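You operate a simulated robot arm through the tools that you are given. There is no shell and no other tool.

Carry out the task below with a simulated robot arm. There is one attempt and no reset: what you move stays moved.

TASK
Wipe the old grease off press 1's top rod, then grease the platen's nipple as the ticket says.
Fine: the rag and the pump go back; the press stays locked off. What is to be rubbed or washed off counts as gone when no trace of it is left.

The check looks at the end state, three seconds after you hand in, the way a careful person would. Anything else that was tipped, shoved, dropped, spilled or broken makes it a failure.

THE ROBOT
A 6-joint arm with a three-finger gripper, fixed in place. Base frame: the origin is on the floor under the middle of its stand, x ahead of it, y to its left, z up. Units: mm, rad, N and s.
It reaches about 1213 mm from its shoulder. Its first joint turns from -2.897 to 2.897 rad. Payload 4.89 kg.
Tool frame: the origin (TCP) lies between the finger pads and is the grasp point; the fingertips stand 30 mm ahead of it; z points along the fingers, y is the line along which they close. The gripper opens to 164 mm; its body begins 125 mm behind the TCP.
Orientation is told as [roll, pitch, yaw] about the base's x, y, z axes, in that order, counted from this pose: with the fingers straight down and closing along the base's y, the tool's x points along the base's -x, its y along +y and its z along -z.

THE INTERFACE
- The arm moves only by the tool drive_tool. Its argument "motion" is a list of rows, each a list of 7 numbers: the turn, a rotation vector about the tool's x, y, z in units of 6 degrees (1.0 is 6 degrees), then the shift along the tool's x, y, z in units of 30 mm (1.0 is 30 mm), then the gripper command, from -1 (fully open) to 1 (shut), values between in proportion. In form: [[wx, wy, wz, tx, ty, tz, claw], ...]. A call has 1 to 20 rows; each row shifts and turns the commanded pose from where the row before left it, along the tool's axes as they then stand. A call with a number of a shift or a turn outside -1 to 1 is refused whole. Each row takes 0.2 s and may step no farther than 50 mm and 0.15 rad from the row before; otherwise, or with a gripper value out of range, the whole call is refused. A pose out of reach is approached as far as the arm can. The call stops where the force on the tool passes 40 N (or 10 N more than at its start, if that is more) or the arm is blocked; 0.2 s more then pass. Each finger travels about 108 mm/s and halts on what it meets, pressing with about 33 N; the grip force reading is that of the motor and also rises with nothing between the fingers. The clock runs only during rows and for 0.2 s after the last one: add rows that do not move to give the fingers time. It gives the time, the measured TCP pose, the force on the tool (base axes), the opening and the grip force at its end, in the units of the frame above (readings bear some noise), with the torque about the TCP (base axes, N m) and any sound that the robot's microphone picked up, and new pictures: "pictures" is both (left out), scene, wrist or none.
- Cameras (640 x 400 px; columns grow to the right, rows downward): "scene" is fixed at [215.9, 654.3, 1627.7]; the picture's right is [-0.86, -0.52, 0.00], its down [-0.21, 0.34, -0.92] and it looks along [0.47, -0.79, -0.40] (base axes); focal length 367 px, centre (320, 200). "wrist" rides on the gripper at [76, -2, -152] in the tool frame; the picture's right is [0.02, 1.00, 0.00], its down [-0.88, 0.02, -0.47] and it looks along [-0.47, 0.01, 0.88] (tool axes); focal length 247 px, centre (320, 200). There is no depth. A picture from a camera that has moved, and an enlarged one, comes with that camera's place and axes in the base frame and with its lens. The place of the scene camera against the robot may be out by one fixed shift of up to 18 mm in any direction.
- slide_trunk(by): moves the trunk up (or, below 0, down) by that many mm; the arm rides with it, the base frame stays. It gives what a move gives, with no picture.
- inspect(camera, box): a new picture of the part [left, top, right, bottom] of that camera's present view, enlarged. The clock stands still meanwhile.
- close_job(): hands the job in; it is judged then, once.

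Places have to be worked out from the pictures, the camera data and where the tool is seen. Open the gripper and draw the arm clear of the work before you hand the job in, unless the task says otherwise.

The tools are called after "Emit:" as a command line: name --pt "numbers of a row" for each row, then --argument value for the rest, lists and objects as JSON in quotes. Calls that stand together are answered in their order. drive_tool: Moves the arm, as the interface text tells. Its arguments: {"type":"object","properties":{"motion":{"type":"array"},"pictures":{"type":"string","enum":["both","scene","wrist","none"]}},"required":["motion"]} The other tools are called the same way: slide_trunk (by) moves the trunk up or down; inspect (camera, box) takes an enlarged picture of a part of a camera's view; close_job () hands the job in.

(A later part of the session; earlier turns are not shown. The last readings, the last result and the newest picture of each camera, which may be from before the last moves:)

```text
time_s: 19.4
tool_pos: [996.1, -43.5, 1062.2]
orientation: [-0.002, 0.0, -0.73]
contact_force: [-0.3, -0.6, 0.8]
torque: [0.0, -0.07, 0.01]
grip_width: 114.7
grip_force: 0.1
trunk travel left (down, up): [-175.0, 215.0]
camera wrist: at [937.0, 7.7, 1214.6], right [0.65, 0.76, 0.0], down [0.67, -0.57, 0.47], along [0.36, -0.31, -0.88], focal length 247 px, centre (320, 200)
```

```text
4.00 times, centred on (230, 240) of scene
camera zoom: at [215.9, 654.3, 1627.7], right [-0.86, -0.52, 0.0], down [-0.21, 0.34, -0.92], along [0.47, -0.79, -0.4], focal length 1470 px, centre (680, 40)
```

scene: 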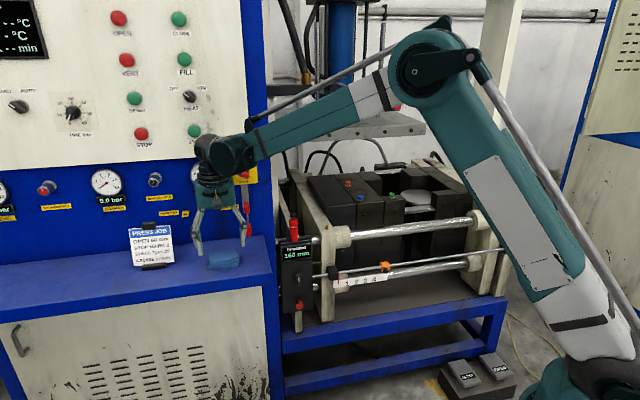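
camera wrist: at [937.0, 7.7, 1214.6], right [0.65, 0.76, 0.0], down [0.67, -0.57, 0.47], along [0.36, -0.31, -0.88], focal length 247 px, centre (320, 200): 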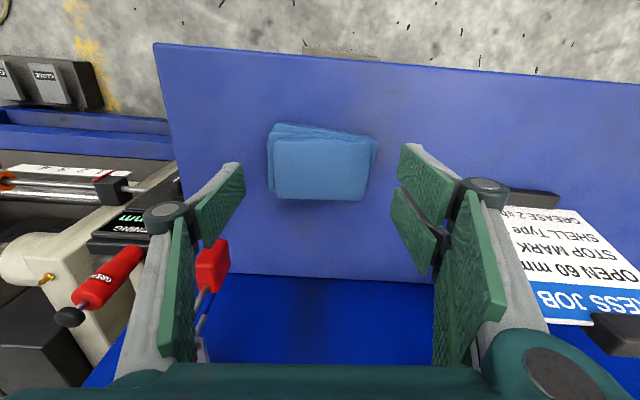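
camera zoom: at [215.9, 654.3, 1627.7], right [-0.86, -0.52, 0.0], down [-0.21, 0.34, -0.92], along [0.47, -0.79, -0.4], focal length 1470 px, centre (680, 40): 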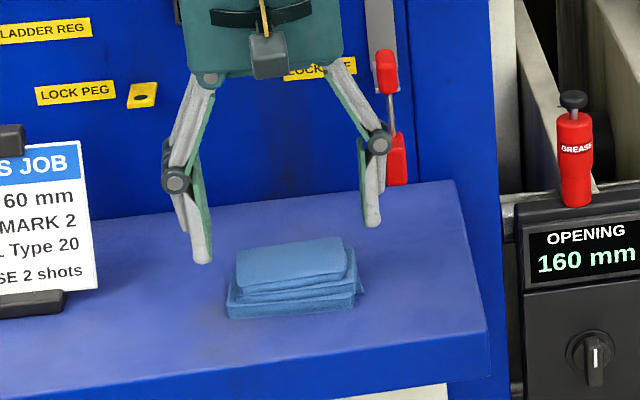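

The hand is centred over the rag, and I make the shelf surface z≈982, so the rag is about 33 mm thick. I descend to TCP z≈1022, tips about 10 mm above the shelf, and close on the rag's ends.

Emit:
drive_tool --pt "0 0 0 -0.03 0 0.67 -0.4" --pt "0 0 0 0 0 0.67 -0.4" --pt "0 0 0 0 0 0 -0.4" --pt "0 0 0 0 0 0 0.2" --pt "0 0 0 0 0 0 1" --pt "0 0 0 0 0 0 1" --pt "0 0 0 0 0 0 1" --pictures "both"

Emit:
inspect --camera "scene" --box '[170, 190, 290, 290]'

Emit:
inspect --camera "wrist" --box '[170, 100, 490, 300]'

```text
time_s: 21.0
tool_pos: [996.2, -44.3, 1020.5]
orientation: [0.0, 0.0, -0.731]
contact_force: [-0.1, -0.3, -0.3]
torque: [0.01, 0.0, -0.02]
grip_width: 91.3
grip_force: 33.1
trunk travel left (down, up): [-175.0, 215.0]
camera wrist: at [938.3, 6.6, 1174.0], right [0.65, 0.76, 0.0], down [0.67, -0.57, 0.47], along [0.36, -0.31, -0.88], focal length 247 px, centre (320, 200)
```

scene: 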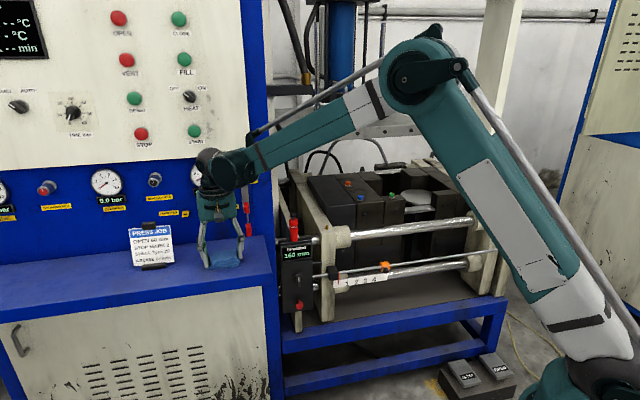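
wrist: 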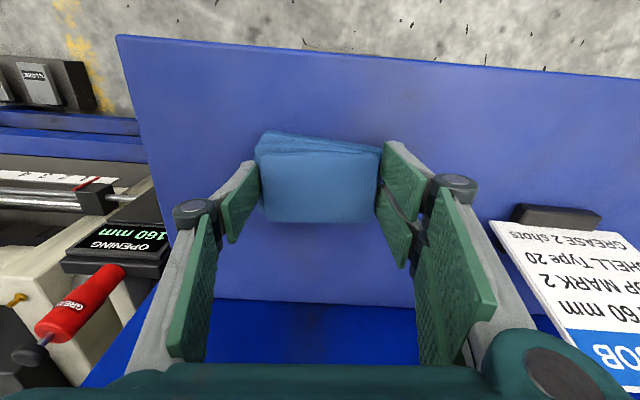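

```text
4.00 times, centred on (230, 240) of scene
camera zoom: at [215.9, 654.3, 1627.7], right [-0.86, -0.52, 0.0], down [-0.21, 0.34, -0.92], along [0.47, -0.79, -0.4], focal length 1470 px, centre (680, 40)
```

zoom: 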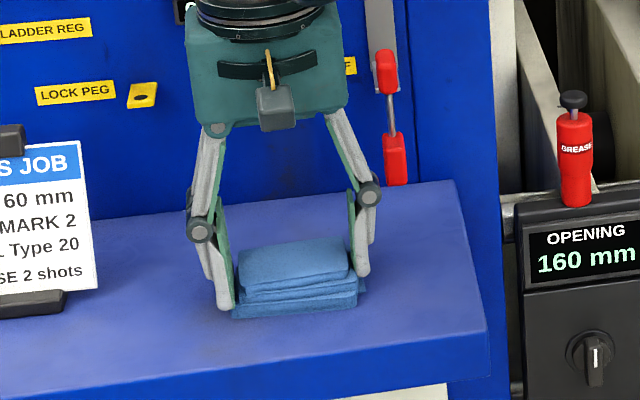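

```text
2.00 times, centred on (330, 200) of wrist
camera zoom: at [938.3, 6.6, 1174.0], right [0.65, 0.76, 0.0], down [0.67, -0.57, 0.47], along [0.36, -0.31, -0.88], focal length 494 px, centre (300, 200)
```

zoom: 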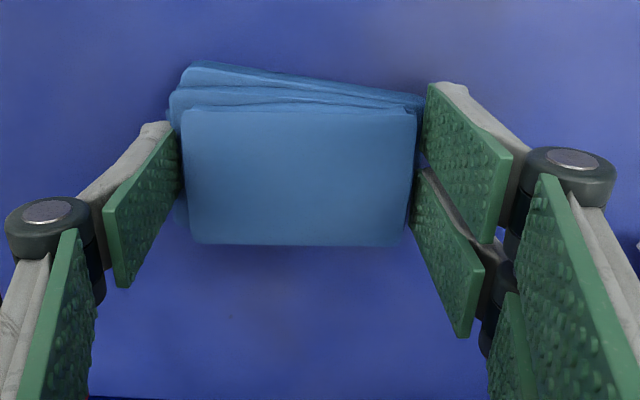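

The rag is gripped at width 91 mm with 33 N. I note the return pose as TCP (996.2, -44.3, 1020.5), yaw -0.731, then lift it straight up and check it comes along.

Emit:
drive_tool --pt "0 0 0 0 0 -0.5 1" --pt "0 0 0 0 0 -0.8 1" --pt "0 0 0 0 0 -1 1" --pt "0 0 0 0 0 -1 1" --pt "0 0 0 0 0 -1 1" --pt "0 0 0 0 0 -0.7 1" --pictures "both"

Emit:
inspect --camera "wrist" --box '[170, 100, 490, 300]'

Emit:
inspect --camera "scene" --box '[170, 140, 290, 240]'

```text
time_s: 22.4
tool_pos: [995.3, -42.6, 1171.8]
orientation: [0.0, 0.0, -0.731]
contact_force: [0.7, 0.1, -0.9]
torque: [0.02, 0.05, -0.01]
grip_width: 91.3
grip_force: 32.8
trunk travel left (down, up): [-175.0, 215.0]
camera wrist: at [937.6, 7.5, 1324.4], right [0.65, 0.76, 0.0], down [0.67, -0.57, 0.47], along [0.36, -0.31, -0.88], focal length 247 px, centre (320, 200)
```

scene: 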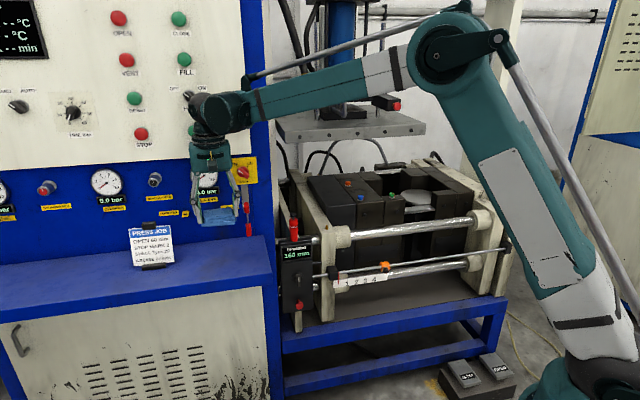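
wrist: 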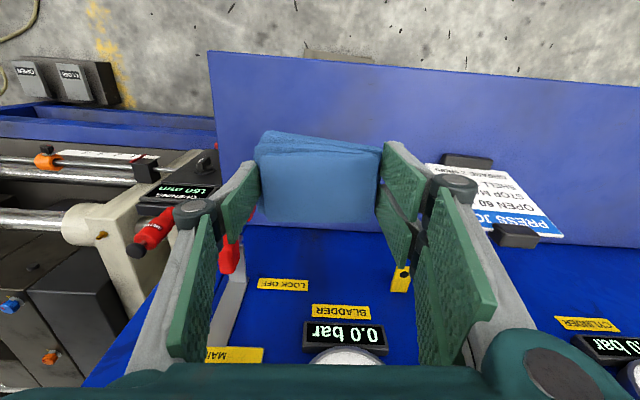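

```text
2.00 times, centred on (330, 200) of wrist
camera zoom: at [937.6, 7.5, 1324.4], right [0.65, 0.76, 0.0], down [0.67, -0.57, 0.47], along [0.36, -0.31, -0.88], focal length 494 px, centre (300, 200)
```

zoom: 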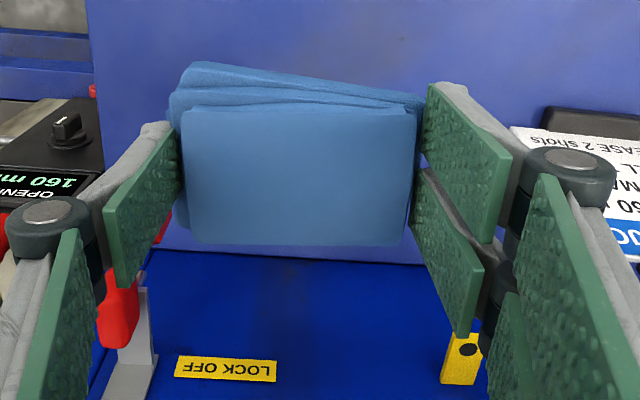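

```text
4.00 times, centred on (230, 190) of scene
camera zoom: at [215.9, 654.3, 1627.7], right [-0.86, -0.52, 0.0], down [-0.21, 0.34, -0.92], along [0.47, -0.79, -0.4], focal length 1470 px, centre (680, 240)
```

zoom: 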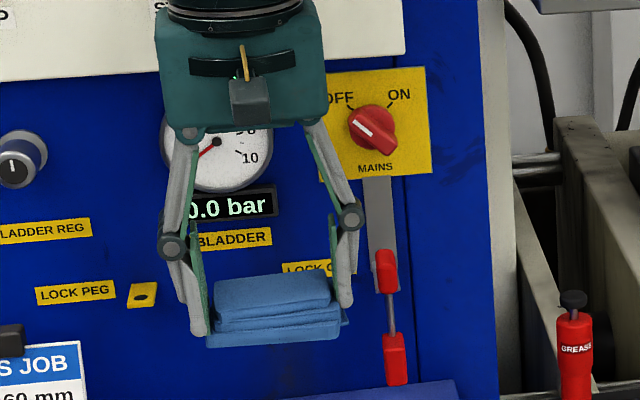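

The rag hangs securely, its bottom about 38.5 mm below the TCP. I carry it back toward the press at this height, staying in front of the rod.

Emit:
drive_tool --pt "0 0 0 -0.15 -0.7 0 1" --pt "0 0 0 -0.19 -0.97 0 1" --pt "0 0 0 -0.19 -0.97 0 1" --pt "0 0 0 -0.19 -0.97 0 1" --pt "0 0 0 -0.19 -0.97 0 1" --pt "0 0 0 -0.19 -0.97 0 1" --pt "0 0 0 -0.19 -0.97 0 1" --pt "0 0 0 -0.19 -0.97 0 1" --pt "0 0 0 -0.19 -0.97 0 1" --pt "0 0 0 -0.19 -0.97 0 1" --pt "0 0 0 -0.19 -0.97 0 1" --pt "0 0 0 -0.19 -0.97 0 1" --pt "0 0 0 -0.19 -0.97 0 1" --pt "0 0 0 -0.19 -0.97 0 1" --pt "0 0 0 -0.19 -0.97 0 1" --pt "0 0 0 -0.19 -0.97 0 1" --pt "0 0 0 -0.19 -0.97 0 1" --pt "0 0 0 -0.19 -0.97 0 1" --pt "0 0 0 -0.19 -0.97 0 1" --pt "0 0 0 -0.19 -0.97 0 1" --pictures "wrist"

```text
time_s: 26.6
tool_pos: [696.8, -547.0, 1171.2]
orientation: [-0.001, 0.0, -0.731]
contact_force: [0.8, 0.4, -1.1]
torque: [-0.14, 0.08, 0.01]
grip_width: 90.3
grip_force: 33.4
trunk travel left (down, up): [-175.0, 215.0]
camera wrist: at [638.2, -495.5, 1324.9], right [0.65, 0.76, 0.0], down [0.67, -0.57, 0.47], along [0.36, -0.31, -0.88], focal length 247 px, centre (320, 200)
```

wrist: 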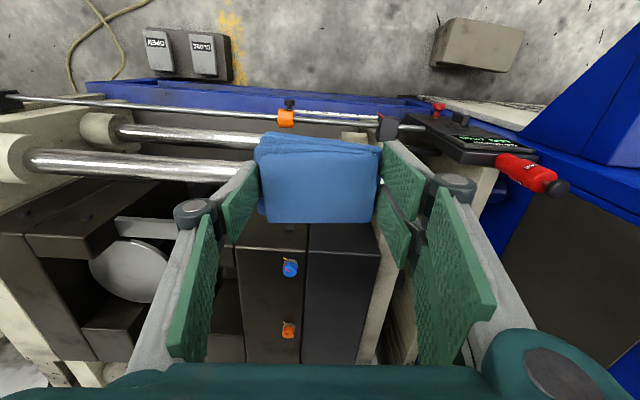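

I'm at (697, -547). I lower to TCP z≈981 while aligning along the rod, still 117 mm in front of it, then advance until the rag hovers above the patch.

Emit:
drive_tool --pt "0 0 0 0 -0.451 0.907 1" --pt "0 0 0 0 -0.451 0.907 1" --pt "0 0 0 0 -0.451 0.907 1" --pt "0 0 0 0 -0.451 0.907 1" --pt "0 0 0 0 -0.451 0.907 1" --pt "0 0 0 0 -0.451 0.907 1" --pt "0 0 0 0 -0.451 0.907 1" --pt "0 0 0 -0.78 0 0 1" --pt "0 0 0 -0.78 0 0 1" --pt "0 0 0 -0.78 0 0 1" --pt "0 0 0 -0.78 0 0 1" --pt "0 0 0 -0.78 0 0 1" --pictures "both"

Emit:
inspect --camera "scene" --box '[310, 120, 470, 260]'

```text
time_s: 29.2
tool_pos: [720.6, -693.6, 982.0]
orientation: [-0.002, 0.0, -0.731]
contact_force: [-0.2, 0.7, 0.6]
torque: [-0.08, -0.04, 0.04]
grip_width: 90.2
grip_force: 33.0
trunk travel left (down, up): [-175.0, 215.0]
camera wrist: at [662.7, -643.8, 1134.8], right [0.65, 0.76, 0.0], down [0.67, -0.57, 0.47], along [0.36, -0.31, -0.88], focal length 247 px, centre (320, 200)
```

scene: 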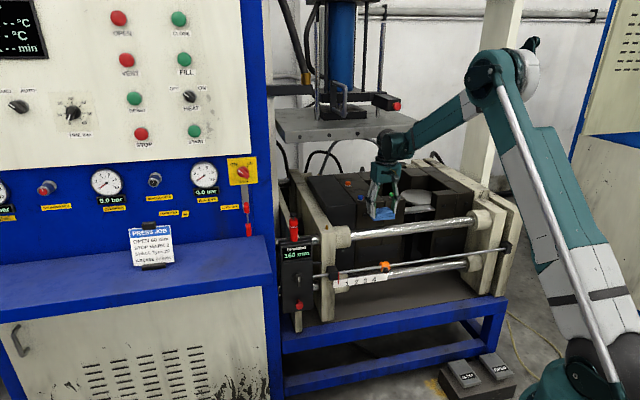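
wrist: 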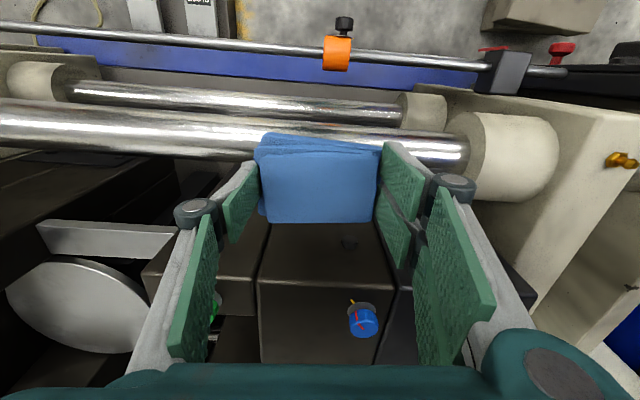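

```text
2.86 times, centred on (390, 190) of scene
camera zoom: at [215.9, 654.3, 1627.7], right [-0.86, -0.52, 0.0], down [-0.21, 0.34, -0.92], along [0.47, -0.79, -0.4], focal length 1050 px, centre (120, 229)
```

zoom: 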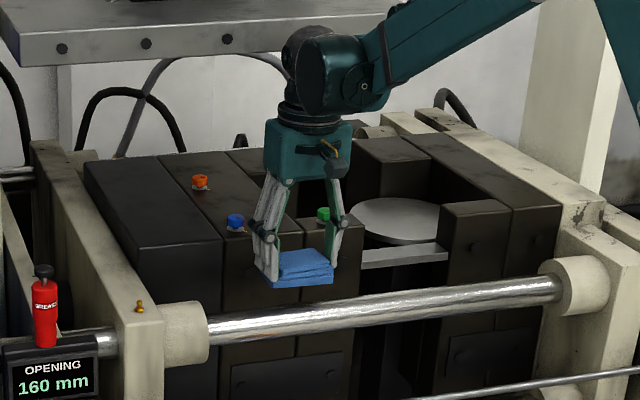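

The rag hovers over the rod. I descend 42 mm to just above contact, then in 2 mm rows and watch the force.

Emit:
drive_tool --pt "0 0 0 0 0 0.7 1" --pt "0 0 0 0 0 0.5 1" --pt "0 0 0 0 0 0.2 1" --pt "0 0 0 0 0 0 1" --pictures "none"

Emit:
drive_tool --pt "0 0 0 0 0 0.08 1" --pt "0 0 0 0 0 0.08 1" --pt "0 0 0 0 0 0 1" --pictures "none"

Emit:
drive_tool --pt "0 0 0 0 0 0.08 1" --pt "0 0 0 0 0 0.08 1" --pt "0 0 0 0 0 0 1" --pictures "both"

```text
time_s: 30.2
tool_pos: [721.1, -695.9, 938.4]
orientation: [0.0, -0.001, -0.731]
contact_force: [0.4, -0.3, -0.9]
torque: [0.03, 0.04, 0.04]
grip_width: 90.3
grip_force: 33.2
trunk travel left (down, up): [-175.0, 215.0]
```

```text
time_s: 31.0
tool_pos: [720.8, -694.7, 935.6]
orientation: [0.0, 0.0, -0.731]
contact_force: [6.2, -10.0, 29.1]
torque: [-0.35, -0.26, -0.14]
grip_width: 90.2
grip_force: 32.5
trunk travel left (down, up): [-175.0, 215.0]
```

```text
time_s: 31.8
tool_pos: [720.6, -693.9, 932.6]
orientation: [0.0, 0.002, -0.732]
contact_force: [-1.7, 6.0, 39.1]
torque: [0.24, 0.08, -0.06]
grip_width: 89.5
grip_force: 33.3
trunk travel left (down, up): [-175.0, 215.0]
camera wrist: at [661.0, -643.1, 1085.1], right [0.65, 0.76, 0.0], down [0.67, -0.57, 0.47], along [0.36, -0.31, -0.88], focal length 247 px, centre (320, 200)
```

scene: 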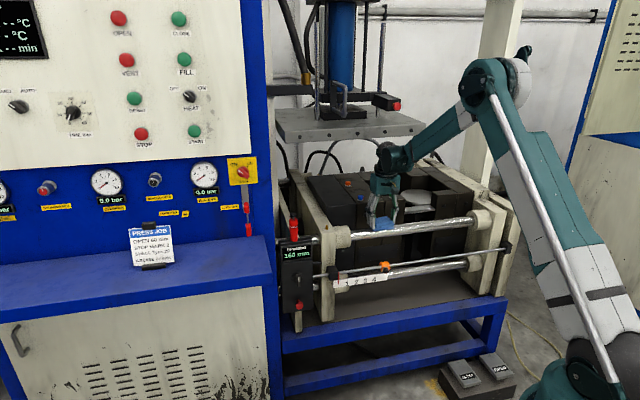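
wrist: 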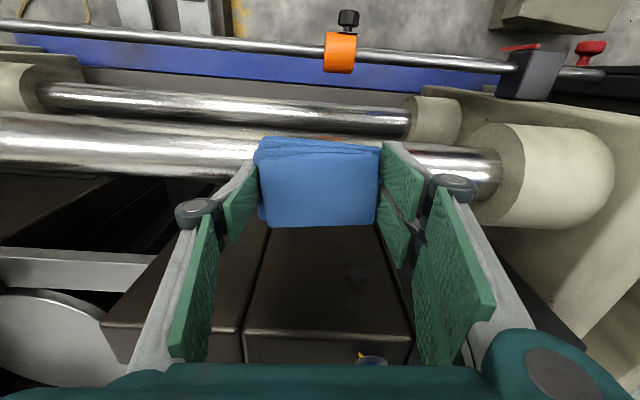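

Contact: 39 N at TCP z≈932.6. I ease up about 2.5 mm to roughly 20–25 N, then rub back and forth along the rod by ±24 mm.

Emit:
drive_tool --pt "0 0 0 0 0 -0.08 1" --pt "0 0 0 0 0.4 0 1" --pt "0 0 0 0 0.4 0 1" --pt "0 0 0 0 -0.4 0 1" --pt "0 0 0 0 -0.4 0 1" --pt "0 0 0 0 -0.4 0 1" --pt "0 0 0 0 -0.4 0 1" --pt "0 0 0 0 0.4 0 1" --pt "0 0 0 0 0.4 0 1" --pictures "none"

```text
time_s: 33.8
tool_pos: [719.8, -693.6, 931.3]
orientation: [-0.001, -0.001, -0.734]
contact_force: [-0.4, -1.6, 6.3]
torque: [-0.03, 0.05, -0.03]
grip_width: 89.3
grip_force: 33.3
trunk travel left (down, up): [-175.0, 215.0]
```

The rub ran without a stop, with 6 N left; the rag has probably settled a few mm up in the grip. I press slightly more and rub again, with passes shifted toward the back and front of the rod.

Emit:
drive_tool --pt "0 0 0 0 0 0.04 1" --pt "0 0 0 -0.25 0.4 0 1" --pt "0 0 0 0 0.3 0 1" --pt "0 0 0 0 -0.4 0 1" --pt "0 0 0 0 -0.4 0 1" --pt "0 0 0 0 -0.4 0 1" --pt "0 0 0 0 -0.3 0 1" --pt "0 0 0 0.25 0.4 0 1" --pt "0 0 0 0.25 0.4 0 1" --pt "0 0 0 0 0.4 0 1" --pt "0 0 0 0 -0.4 0 1" --pt "0 0 0 0 -0.4 0 1" --pt "0 0 0 0 -0.4 0 1" --pt "0 0 0 -0.25 0.4 0 1" --pt "0 0 0 0 0.4 0 1" --pictures "both"

```text
time_s: 35.1
tool_pos: [722.5, -702.7, 931.3]
orientation: [0.002, 0.0, -0.732]
contact_force: [-1.8, 3.9, 24.8]
torque: [0.49, 0.08, -0.05]
grip_width: 89.1
grip_force: 32.7
trunk travel left (down, up): [-175.0, 215.0]
stopped in row 6: the force on the tool passed its limit at 41 N (the readings are from after the stop); the commanded pose is now the measured one
camera wrist: at [664.0, -652.0, 1085.2], right [0.65, 0.76, 0.0], down [0.67, -0.57, 0.47], along [0.36, -0.31, -0.88], focal length 247 px, centre (320, 200)
```

scene: 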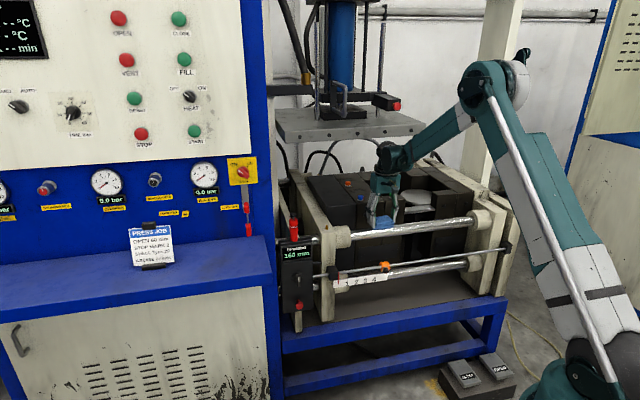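
wrist: 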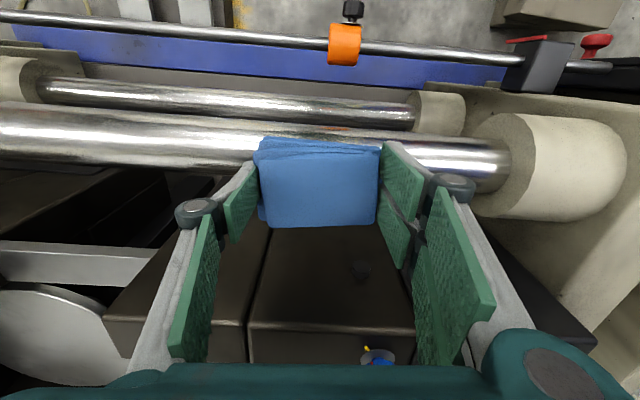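

It stopped on the force limit mid-rub and has relaxed to 25 N. I lift straight up and back away to inspect the patch.

Emit:
drive_tool --pt "0 0 0 0 0 -0.5 1" --pt "0 0 0 0 0 -1 1" --pt "0 0 0 0.5 0 -1 1" --pt "0 0 0 0.9 0 -1 1" --pt "0 0 0 0.9 0 -1 1" --pt "0 0 0 0.9 0 -1 1" --pt "0 0 0 0.9 0 -0.5 1" --pictures "wrist"

Emit:
inspect --camera "wrist" --box '[220, 200, 420, 325]'

Emit:
inspect --camera "scene" --box '[330, 205, 410, 255]'

```text
time_s: 36.7
tool_pos: [631.9, -620.8, 1111.0]
orientation: [0.004, 0.0, -0.731]
contact_force: [0.8, 0.4, -1.1]
torque: [0.08, 0.1, -0.03]
grip_width: 89.2
grip_force: 33.2
trunk travel left (down, up): [-175.0, 215.0]
camera wrist: at [573.3, -570.2, 1265.3], right [0.65, 0.76, 0.0], down [0.67, -0.57, 0.47], along [0.36, -0.31, -0.88], focal length 247 px, centre (320, 200)
```

wrist: 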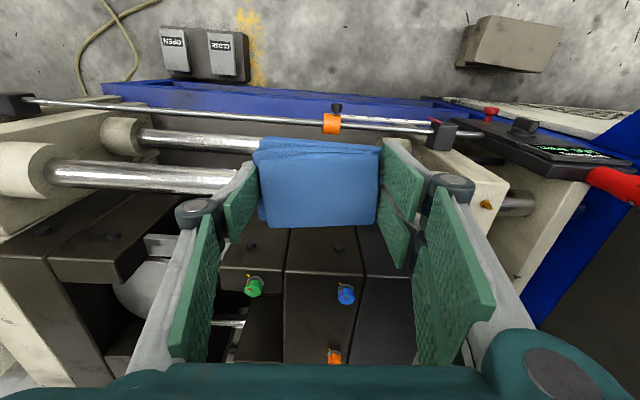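

```text
3.20 times, centred on (320, 262) of wrist
camera zoom: at [573.3, -570.2, 1265.3], right [0.65, 0.76, 0.0], down [0.67, -0.57, 0.47], along [0.36, -0.31, -0.88], focal length 790 px, centre (320, 0)
```

zoom: 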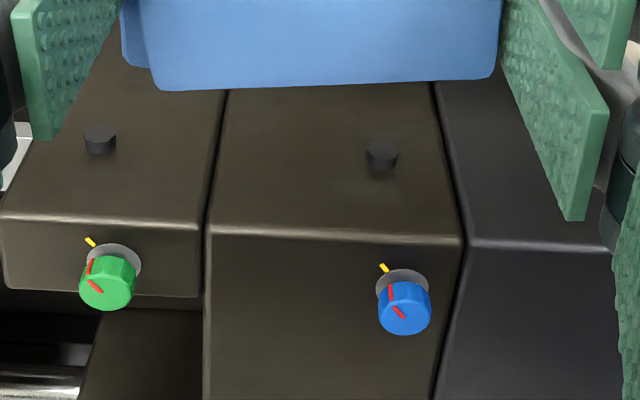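

```text
8.00 times, centred on (370, 230) of scene
camera zoom: at [215.9, 654.3, 1627.7], right [-0.86, -0.52, 0.0], down [-0.21, 0.34, -0.92], along [0.47, -0.79, -0.4], focal length 2940 px, centre (-80, -40)
```

zoom: 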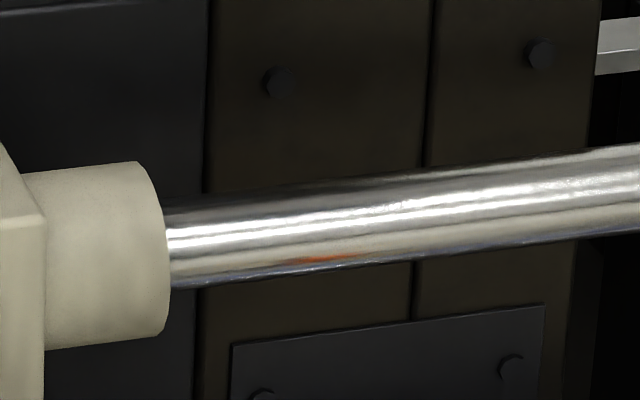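

The scene view already shows a cleaner top edge, but the rag hides the patch from the wrist camera. I tilt the hand 15° and reposition so the rod shows above the rag in the picture.

Emit:
drive_tool --pt "0 -1 0 0 0 0 1" --pt "0 -1 0 0 0 0 1" --pt "0 -0.5 0 0 0 0 1" --pt "0 0 0 -0.635 0.058 0.585 1" --pt "0 0 0 -0.635 0.058 0.585 1" --pt "0 0 0 -0.635 0.058 0.585 1" --pt "0 0 0 -0.635 0.058 0.585 1" --pictures "wrist"

Emit:
inspect --camera "wrist" --box '[220, 70, 420, 170]'

```text
time_s: 38.3
tool_pos: [702.5, -677.1, 1063.7]
orientation: [0.002, -0.262, -0.733]
contact_force: [-0.3, 0.9, -0.2]
torque: [-0.01, -0.09, -0.02]
grip_width: 89.0
grip_force: 32.9
trunk travel left (down, up): [-175.0, 215.0]
camera wrist: at [617.9, -601.4, 1191.8], right [0.65, 0.76, 0.0], down [0.55, -0.47, 0.69], along [0.52, -0.45, -0.73], focal length 247 px, centre (320, 200)
```

wrist: 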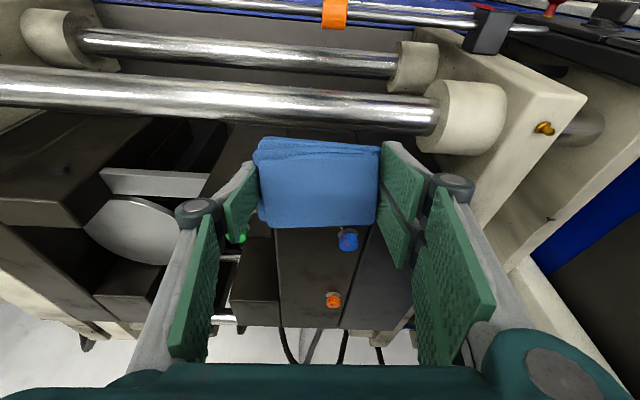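

```text
3.20 times, centred on (320, 120) of wrist
camera zoom: at [617.9, -601.4, 1191.8], right [0.65, 0.76, 0.0], down [0.55, -0.47, 0.69], along [0.52, -0.45, -0.73], focal length 790 px, centre (320, 456)
```

zoom: 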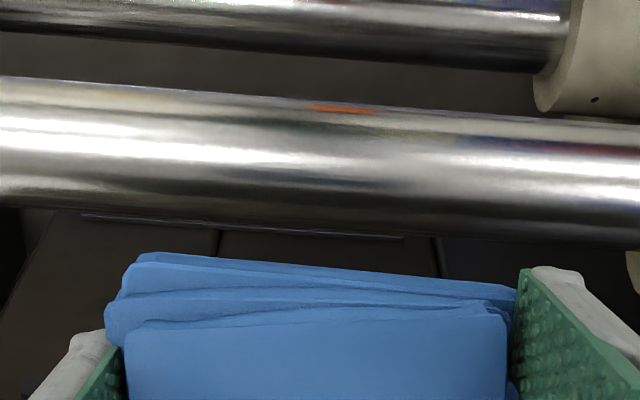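

The brown patch appears gone at its expected place in this view, around zoom pixel (299, 187). I zoom in harder to look for traces.

Emit:
inspect --camera "wrist" --box '[260, 90, 340, 140]'

Emit:
inspect --camera "wrist" --box '[320, 90, 400, 140]'

Emit:
inspect --camera "wrist" --box '[180, 70, 260, 120]'

```text
8.00 times, centred on (300, 115) of wrist
camera zoom: at [617.9, -601.4, 1191.8], right [0.65, 0.76, 0.0], down [0.55, -0.47, 0.69], along [0.52, -0.45, -0.73], focal length 1976 px, centre (480, 880)
```

zoom: 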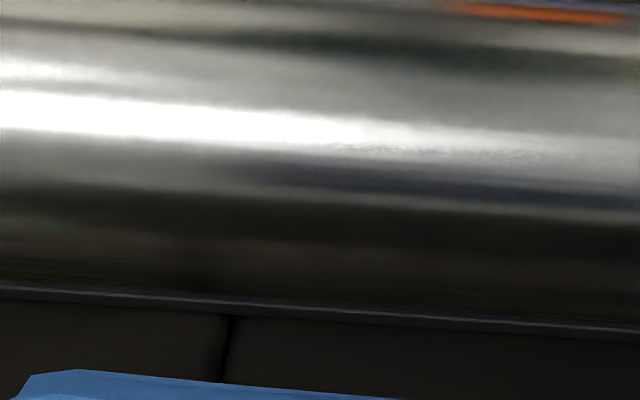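

```text
8.00 times, centred on (360, 115) of wrist
camera zoom: at [617.9, -601.4, 1191.8], right [0.65, 0.76, 0.0], down [0.55, -0.47, 0.69], along [0.52, -0.45, -0.73], focal length 1976 px, centre (0, 880)
```

zoom: 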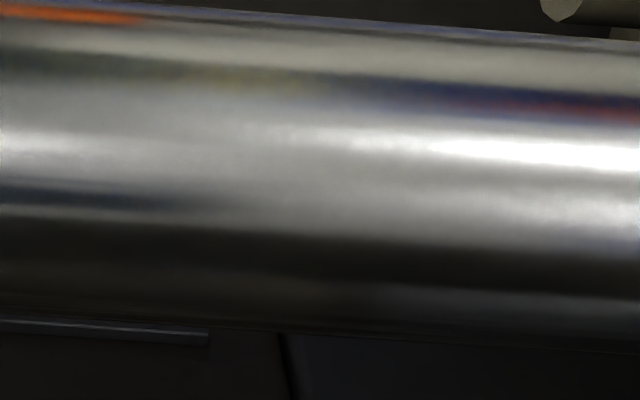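

```text
8.00 times, centred on (220, 95) of wrist
camera zoom: at [617.9, -601.4, 1191.8], right [0.65, 0.76, 0.0], down [0.55, -0.47, 0.69], along [0.52, -0.45, -0.73], focal length 1976 px, centre (1120, 1040)
```

zoom: 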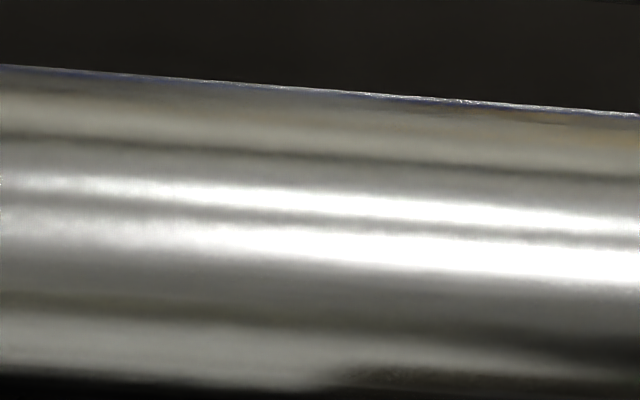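

No brown trace in this view. I move a bit closer and more overhead to double-check the top-back of the rod.

Emit:
drive_tool --pt "0 0 0 -0.257 0 0.76 1" --pt "0 0 0 -0.257 0 0.76 1" --pt "0 0 0 -0.257 0 0.76 1" --pictures "wrist"

Emit:
inspect --camera "wrist" --box '[230, 50, 390, 150]'

Emit:
inspect --camera "wrist" --box '[80, 30, 240, 130]'

Emit:
inspect --camera "wrist" --box '[360, 50, 520, 150]'

```text
time_s: 39.1
tool_pos: [735.3, -704.3, 1003.3]
orientation: [0.001, -0.262, -0.733]
contact_force: [-0.5, 0.2, -0.4]
torque: [-0.1, -0.06, 0.0]
grip_width: 89.0
grip_force: 33.4
trunk travel left (down, up): [-175.0, 215.0]
camera wrist: at [650.2, -629.1, 1130.9], right [0.65, 0.76, 0.0], down [0.55, -0.47, 0.69], along [0.52, -0.45, -0.73], focal length 247 px, centre (320, 200)
```

wrist: 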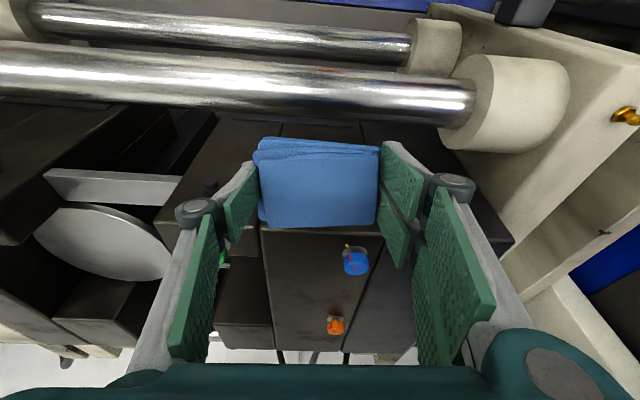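

```text
4.00 times, centred on (310, 100) of wrist
camera zoom: at [650.2, -629.1, 1130.9], right [0.65, 0.76, 0.0], down [0.55, -0.47, 0.69], along [0.52, -0.45, -0.73], focal length 988 px, centre (360, 600)
```

zoom: 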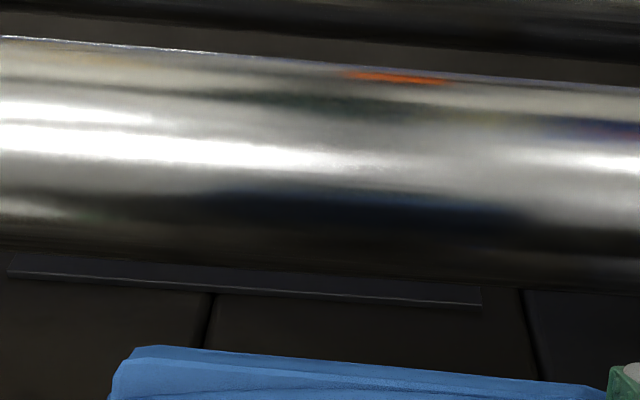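

```text
4.00 times, centred on (160, 80) of wrist
camera zoom: at [650.2, -629.1, 1130.9], right [0.65, 0.76, 0.0], down [0.55, -0.47, 0.69], along [0.52, -0.45, -0.73], focal length 988 px, centre (960, 680)
```

zoom: 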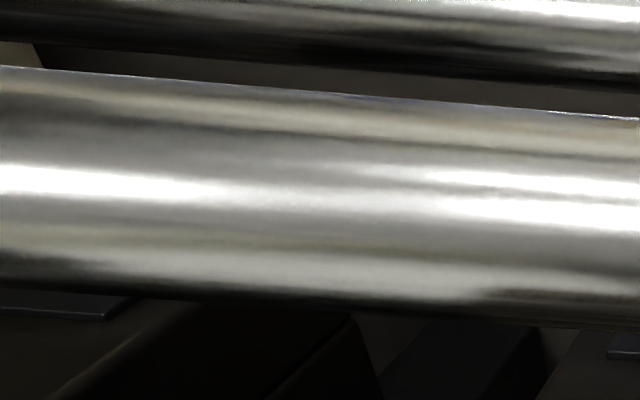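

```text
4.00 times, centred on (440, 100) of wrist
camera zoom: at [650.2, -629.1, 1130.9], right [0.65, 0.76, 0.0], down [0.55, -0.47, 0.69], along [0.52, -0.45, -0.73], focal length 988 px, centre (-160, 600)
```

zoom: 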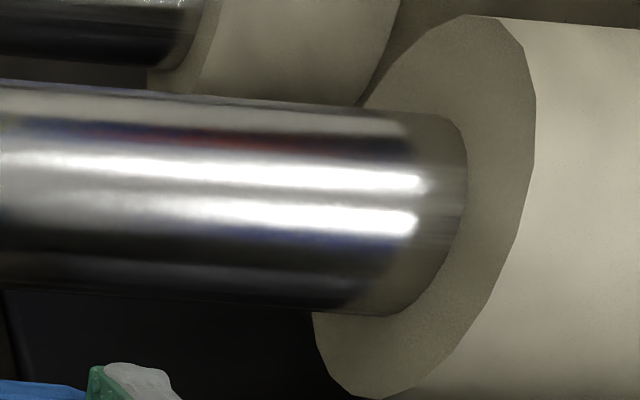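

What remains there is the rag's own dark blue reflection, with no brown. For safety I level the hand and make a second flat rub with moderate force while the rag is still in hand.

Emit:
drive_tool --pt "0 1 0 0 0 0 1" --pt "0 1 0 0 0 0 1" --pt "0 0.5 0 0 0 0 1" --pt "0 0 0 0.55 -0.1 0.5 1" --pt "0 0 0 0 0 0.8 1" --pt "0 0 0 0 0 0.8 1" --pt "0 0 0 0 0 0.13 1" --pt "0 0 0 0 0 0 1" --pictures "none"

Emit:
drive_tool --pt "0 0 0 0 0 0.1 1" --pt "0 0 0 0 0 0 1" --pictures "none"

```text
time_s: 40.9
tool_pos: [721.3, -694.7, 933.8]
orientation: [0.003, 0.001, -0.732]
contact_force: [0.2, -0.8, -0.2]
torque: [0.0, 0.01, 0.02]
grip_width: 88.9
grip_force: 32.8
trunk travel left (down, up): [-175.0, 215.0]
```

```text
time_s: 41.5
tool_pos: [720.8, -694.3, 931.6]
orientation: [0.002, -0.001, -0.731]
contact_force: [3.1, -2.6, 11.5]
torque: [-0.04, -0.1, 0.01]
grip_width: 89.0
grip_force: 33.1
trunk travel left (down, up): [-175.0, 215.0]
```

Contact again at 11.5 N. I press half a millimetre more and rub along the rod.

Emit:
drive_tool --pt "0 0 0 0 0.2 0.02 1" --pt "0 0 0 0 0.3 0 1" --pt "0 0 0 0 0.3 0 1" --pt "0 0 0 0 -0.3 0 1" --pt "0 0 0 0 -0.3 0 1" --pt "0 0 0 0 -0.3 0 1" --pt "0 0 0 0 -0.3 0 1" --pt "0 0 0 0 -0.3 0 1" --pt "0 0 0 0 -0.3 0 1" --pt "0 0 0 0 0.3 0 1" --pt "0 0 0 0 0.3 0 1" --pt "0 0 0 0 0.3 0 1" --pt "0 0 0 0 0.3 0 1" --pt "0 0 0 0 0 0 1" --pictures "none"

```text
time_s: 44.5
tool_pos: [724.3, -691.7, 931.9]
orientation: [0.003, 0.0, -0.733]
contact_force: [0.3, -0.2, -0.9]
torque: [-0.01, 0.01, 0.01]
grip_width: 88.8
grip_force: 33.2
trunk travel left (down, up): [-175.0, 215.0]
```

The second rub finished and force is back to zero. I lift off, retreat in front of the press, and carry the rag back toward the shelf.

Emit:
drive_tool --pt "0 0 0 0 0 -0.8 1" --pt "0 0 0 0 0 -1 1" --pt "0 0 0 0.6 0 -1 1" --pt "0 0 0 0.66 0 -1 1" --pt "0 0 0 0.66 0 -1 1" --pt "0 0 0 0.66 0 -1 1" --pt "0 0 0 0.66 0 -1 1" --pt "0 0 0 0.66 0 -1 1" --pt "0 0 0 0.17 0.9 -0.2 1" --pt "0 0 0 0.17 0.962 0 1" --pt "0 0 0 0.17 0.962 0 1" --pt "0 0 0 0.17 0.962 0 1" --pt "0 0 0 0.17 0.962 0 1" --pt "0 0 0 0.17 0.962 0 1" --pt "0 0 0 0.17 0.962 0 1" --pt "0 0 0 0.17 0.962 0 1" --pt "0 0 0 0.17 0.962 0 1" --pt "0 0 0 0.17 0.962 0 1" --pt "0 0 0 0.17 0.962 0 1" --pictures "wrist"

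```text
time_s: 48.5
tool_pos: [806.8, -339.6, 1172.1]
orientation: [0.001, 0.0, -0.733]
contact_force: [-1.2, -1.6, -0.9]
torque: [0.17, -0.08, -0.01]
grip_width: 88.9
grip_force: 32.8
trunk travel left (down, up): [-175.0, 215.0]
camera wrist: at [747.7, -290.3, 1324.6], right [0.65, 0.76, 0.0], down [0.67, -0.58, 0.47], along [0.36, -0.31, -0.88], focal length 247 px, centre (320, 200)
```

wrist: 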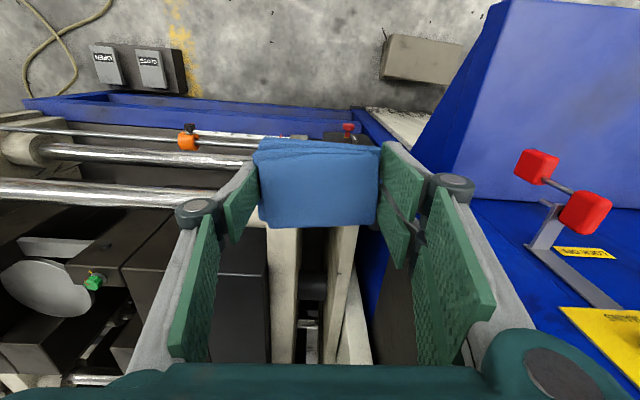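

I continue to above the rag's spot, (995.3, -42.6, 1172).

Emit:
drive_tool --pt "0 0 0 0.163 0.963 0 1" --pt "0 0 0 0.163 0.963 0 1" --pt "0 0 0 0.163 0.963 0 1" --pt "0 0 0 0.163 0.963 0 1" --pt "0 0 0 0.163 0.963 0 1" --pt "0 0 0 0.163 0.963 0 1" --pt "0 0 0 0.163 0.963 0 1" --pt "0 0 0 0.163 0.963 0 1" --pt "0 0 0 0.163 0.963 0 1" --pt "0 0 0 0.163 0.963 0 1" --pt "0 0 0 0.163 0.963 0 1" --pt "0 0 0 0.163 0.963 0 1" --pt "0 0 0 0 0 0 1" --pictures "both"

```text
time_s: 51.3
tool_pos: [993.2, -41.2, 1171.6]
orientation: [0.001, -0.001, -0.731]
contact_force: [0.7, 1.6, -1.3]
torque: [-0.06, 0.04, -0.05]
grip_width: 89.3
grip_force: 33.1
trunk travel left (down, up): [-175.0, 215.0]
camera wrist: at [935.2, 8.7, 1325.0], right [0.65, 0.76, 0.0], down [0.67, -0.57, 0.47], along [0.36, -0.31, -0.88], focal length 247 px, centre (320, 200)
```

scene: 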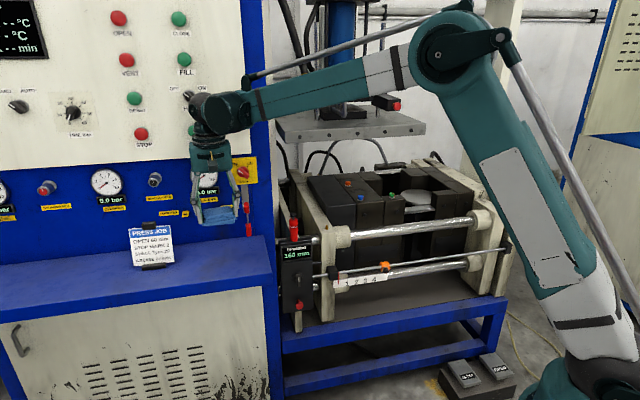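
wrist: 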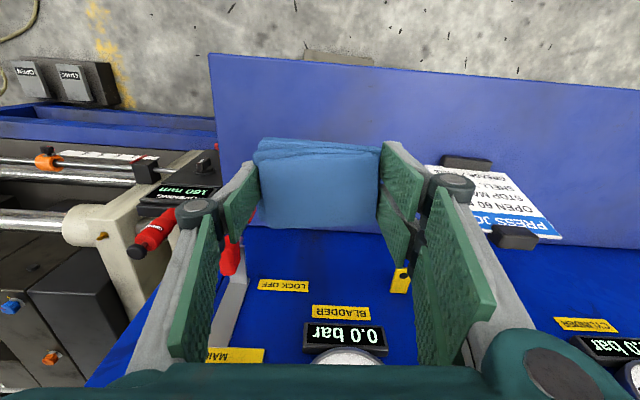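

I correct 4 mm forward and lower to about 5 mm above the earlier grasp height, then go down in small steps until the shelf is felt.

Emit:
drive_tool --pt "0 0 0 -0.14 0 0.9 1" --pt "0 0 0 0 0 0.9 1" --pt "0 0 0 0 0 0.9 1" --pt "0 0 0 0 0 0.9 1" --pt "0 0 0 0 0 0.7 1" --pt "0 0 0 0 0 0.5 1" --pt "0 0 0 0 0 0 1" --pictures "none"

Emit:
drive_tool --pt "0 0 0 0 0 0.1 1" --pt "0 0 0 0 0 0 1" --pictures "none"

Emit:
drive_tool --pt "0 0 0 0 0 0.07 1" --pt "0 0 0 0 0 0 1" --pictures "none"

```text
time_s: 52.9
tool_pos: [996.0, -46.1, 1028.5]
orientation: [0.004, 0.0, -0.731]
contact_force: [0.6, 0.3, -1.1]
torque: [-0.01, 0.03, 0.01]
grip_width: 89.1
grip_force: 33.0
trunk travel left (down, up): [-175.0, 215.0]
```

```text
time_s: 53.5
tool_pos: [997.3, -45.0, 1027.0]
orientation: [0.003, 0.0, -0.731]
contact_force: [0.2, -0.2, -1.1]
torque: [-0.03, -0.02, -0.02]
grip_width: 89.0
grip_force: 33.6
trunk travel left (down, up): [-175.0, 215.0]
```

```text
time_s: 54.1
tool_pos: [997.4, -46.0, 1025.0]
orientation: [0.002, 0.0, -0.733]
contact_force: [-0.4, 0.3, -0.6]
torque: [0.0, -0.03, 0.01]
grip_width: 88.9
grip_force: 33.1
trunk travel left (down, up): [-175.0, 215.0]
```

No contact yet at z≈1025. I continue down in small steps.

Emit:
drive_tool --pt "0 0 0 0 0 0.07 1" --pt "0 0 0 0 0 0 1" --pictures "none"

Emit:
drive_tool --pt "0 0 0 0 0 0.07 1" --pt "0 0 0 0 0 0 1" --pictures "none"

Emit:
drive_tool --pt "0 0 0 0 0 0.05 1" --pt "0 0 0 0 0 0 1" --pictures "wrist"

```text
time_s: 54.7
tool_pos: [997.5, -46.0, 1022.9]
orientation: [0.001, 0.001, -0.729]
contact_force: [-0.3, 0.4, -0.9]
torque: [0.02, 0.01, -0.01]
grip_width: 88.9
grip_force: 33.1
trunk travel left (down, up): [-175.0, 215.0]
```

```text
time_s: 55.3
tool_pos: [997.5, -45.7, 1020.0]
orientation: [0.002, 0.0, -0.73]
contact_force: [-0.7, -0.1, -0.6]
torque: [-0.01, 0.02, -0.01]
grip_width: 89.3
grip_force: 33.4
trunk travel left (down, up): [-175.0, 215.0]
```

```text
time_s: 55.9
tool_pos: [996.9, -47.0, 1018.9]
orientation: [0.0, 0.001, -0.732]
contact_force: [1.0, -0.1, 1.7]
torque: [0.08, -0.02, -0.01]
grip_width: 89.2
grip_force: 32.1
trunk travel left (down, up): [-175.0, 215.0]
camera wrist: at [938.8, 4.4, 1171.0], right [0.65, 0.76, 0.0], down [0.67, -0.57, 0.47], along [0.36, -0.31, -0.88], focal length 247 px, centre (320, 200)
```

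wrist: 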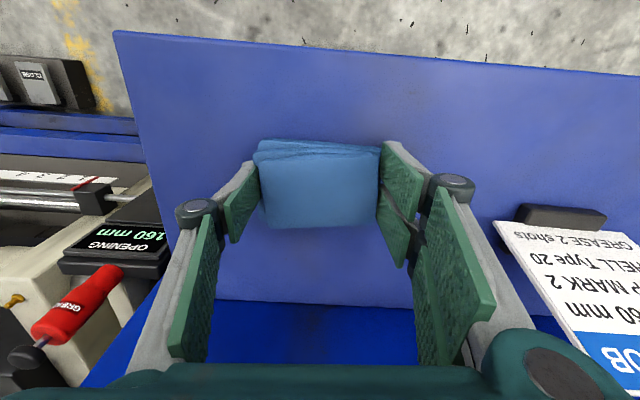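

First touch at z≈1019 with a change of about 2.5 N. I go 1 mm further and open the fingers gently to about 115 mm, then rise.

Emit:
drive_tool --pt "0 0 0 0 0 0.03 1" --pt "0 0 0 0 0 0 0.2" --pt "0 0 0 0 0 0 -0.2" --pt "0 0 0 0 0 0 -0.4" --pt "0 0 0 0 0 0 -0.4" --pictures "wrist"

Emit:
drive_tool --pt "0 0 0 0 0 -0.5 -0.4" --pt "0 0 0 0 0 -1 -0.4" --pt "0 0 0 0 0 -1 -0.4" --pt "0 0 0 0 0 -1 -0.4" --pt "0 0 0 0 0 -1 -0.4" --pt "0 0 0 0 0 -0.6 -0.4" --pictures "both"

Emit:
inspect --camera "wrist" --box '[200, 60, 440, 210]'

Emit:
inspect --camera "scene" --box '[170, 190, 290, 290]'

```text
time_s: 57.1
tool_pos: [996.6, -46.2, 1018.0]
orientation: [0.001, -0.002, -0.731]
contact_force: [-0.7, 0.0, 0.2]
torque: [0.0, -0.02, 0.01]
grip_width: 114.9
grip_force: 0.1
trunk travel left (down, up): [-175.0, 215.0]
camera wrist: at [939.0, 4.4, 1170.4], right [0.65, 0.76, 0.0], down [0.67, -0.57, 0.47], along [0.36, -0.31, -0.88], focal length 247 px, centre (320, 200)
```

wrist: 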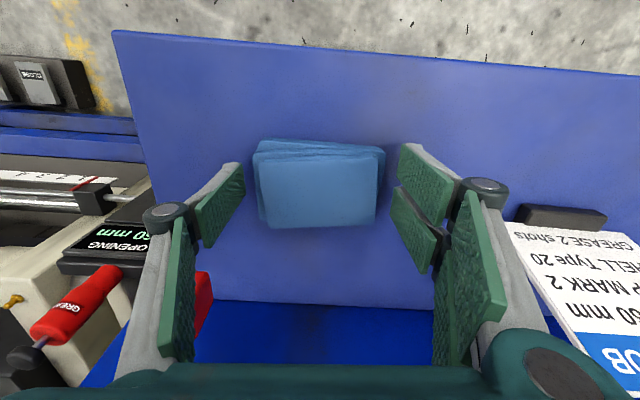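

```text
time_s: 58.5
tool_pos: [996.4, -45.0, 1170.4]
orientation: [0.001, 0.0, -0.731]
contact_force: [-0.3, 0.5, -0.4]
torque: [-0.03, 0.04, 0.01]
grip_width: 114.6
grip_force: 0.1
trunk travel left (down, up): [-175.0, 215.0]
camera wrist: at [938.0, 4.9, 1323.2], right [0.65, 0.76, 0.0], down [0.67, -0.57, 0.47], along [0.36, -0.31, -0.88], focal length 247 px, centre (320, 200)
```

scene: 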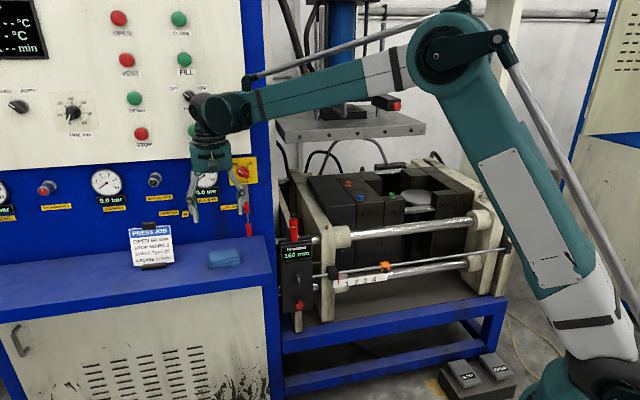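
wrist: 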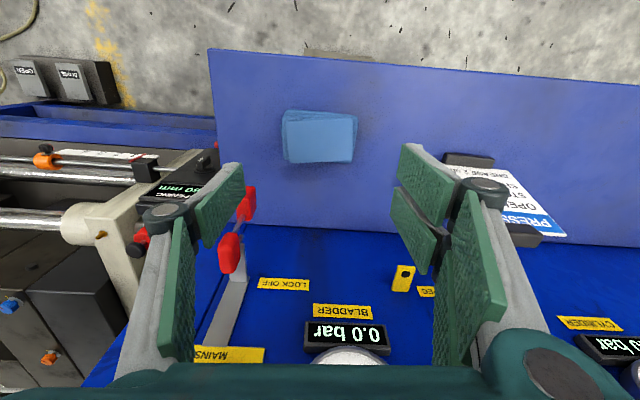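

```text
2.67 times, centred on (320, 135) of wrist
camera zoom: at [938.0, 4.9, 1323.2], right [0.65, 0.76, 0.0], down [0.67, -0.57, 0.47], along [0.36, -0.31, -0.88], focal length 659 px, centre (320, 373)
```

zoom: 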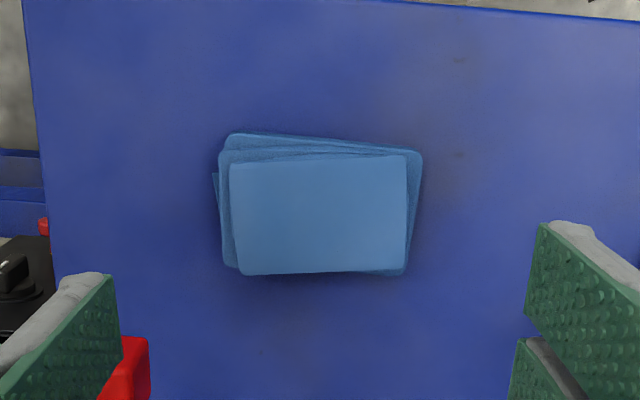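

```text
4.00 times, centred on (230, 240) of scene
camera zoom: at [215.9, 654.3, 1627.7], right [-0.86, -0.52, 0.0], down [-0.21, 0.34, -0.92], along [0.47, -0.79, -0.4], focal length 1470 px, centre (680, 40)
```

zoom: 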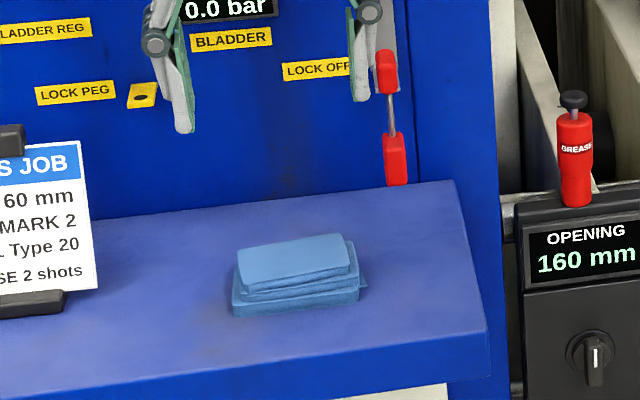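

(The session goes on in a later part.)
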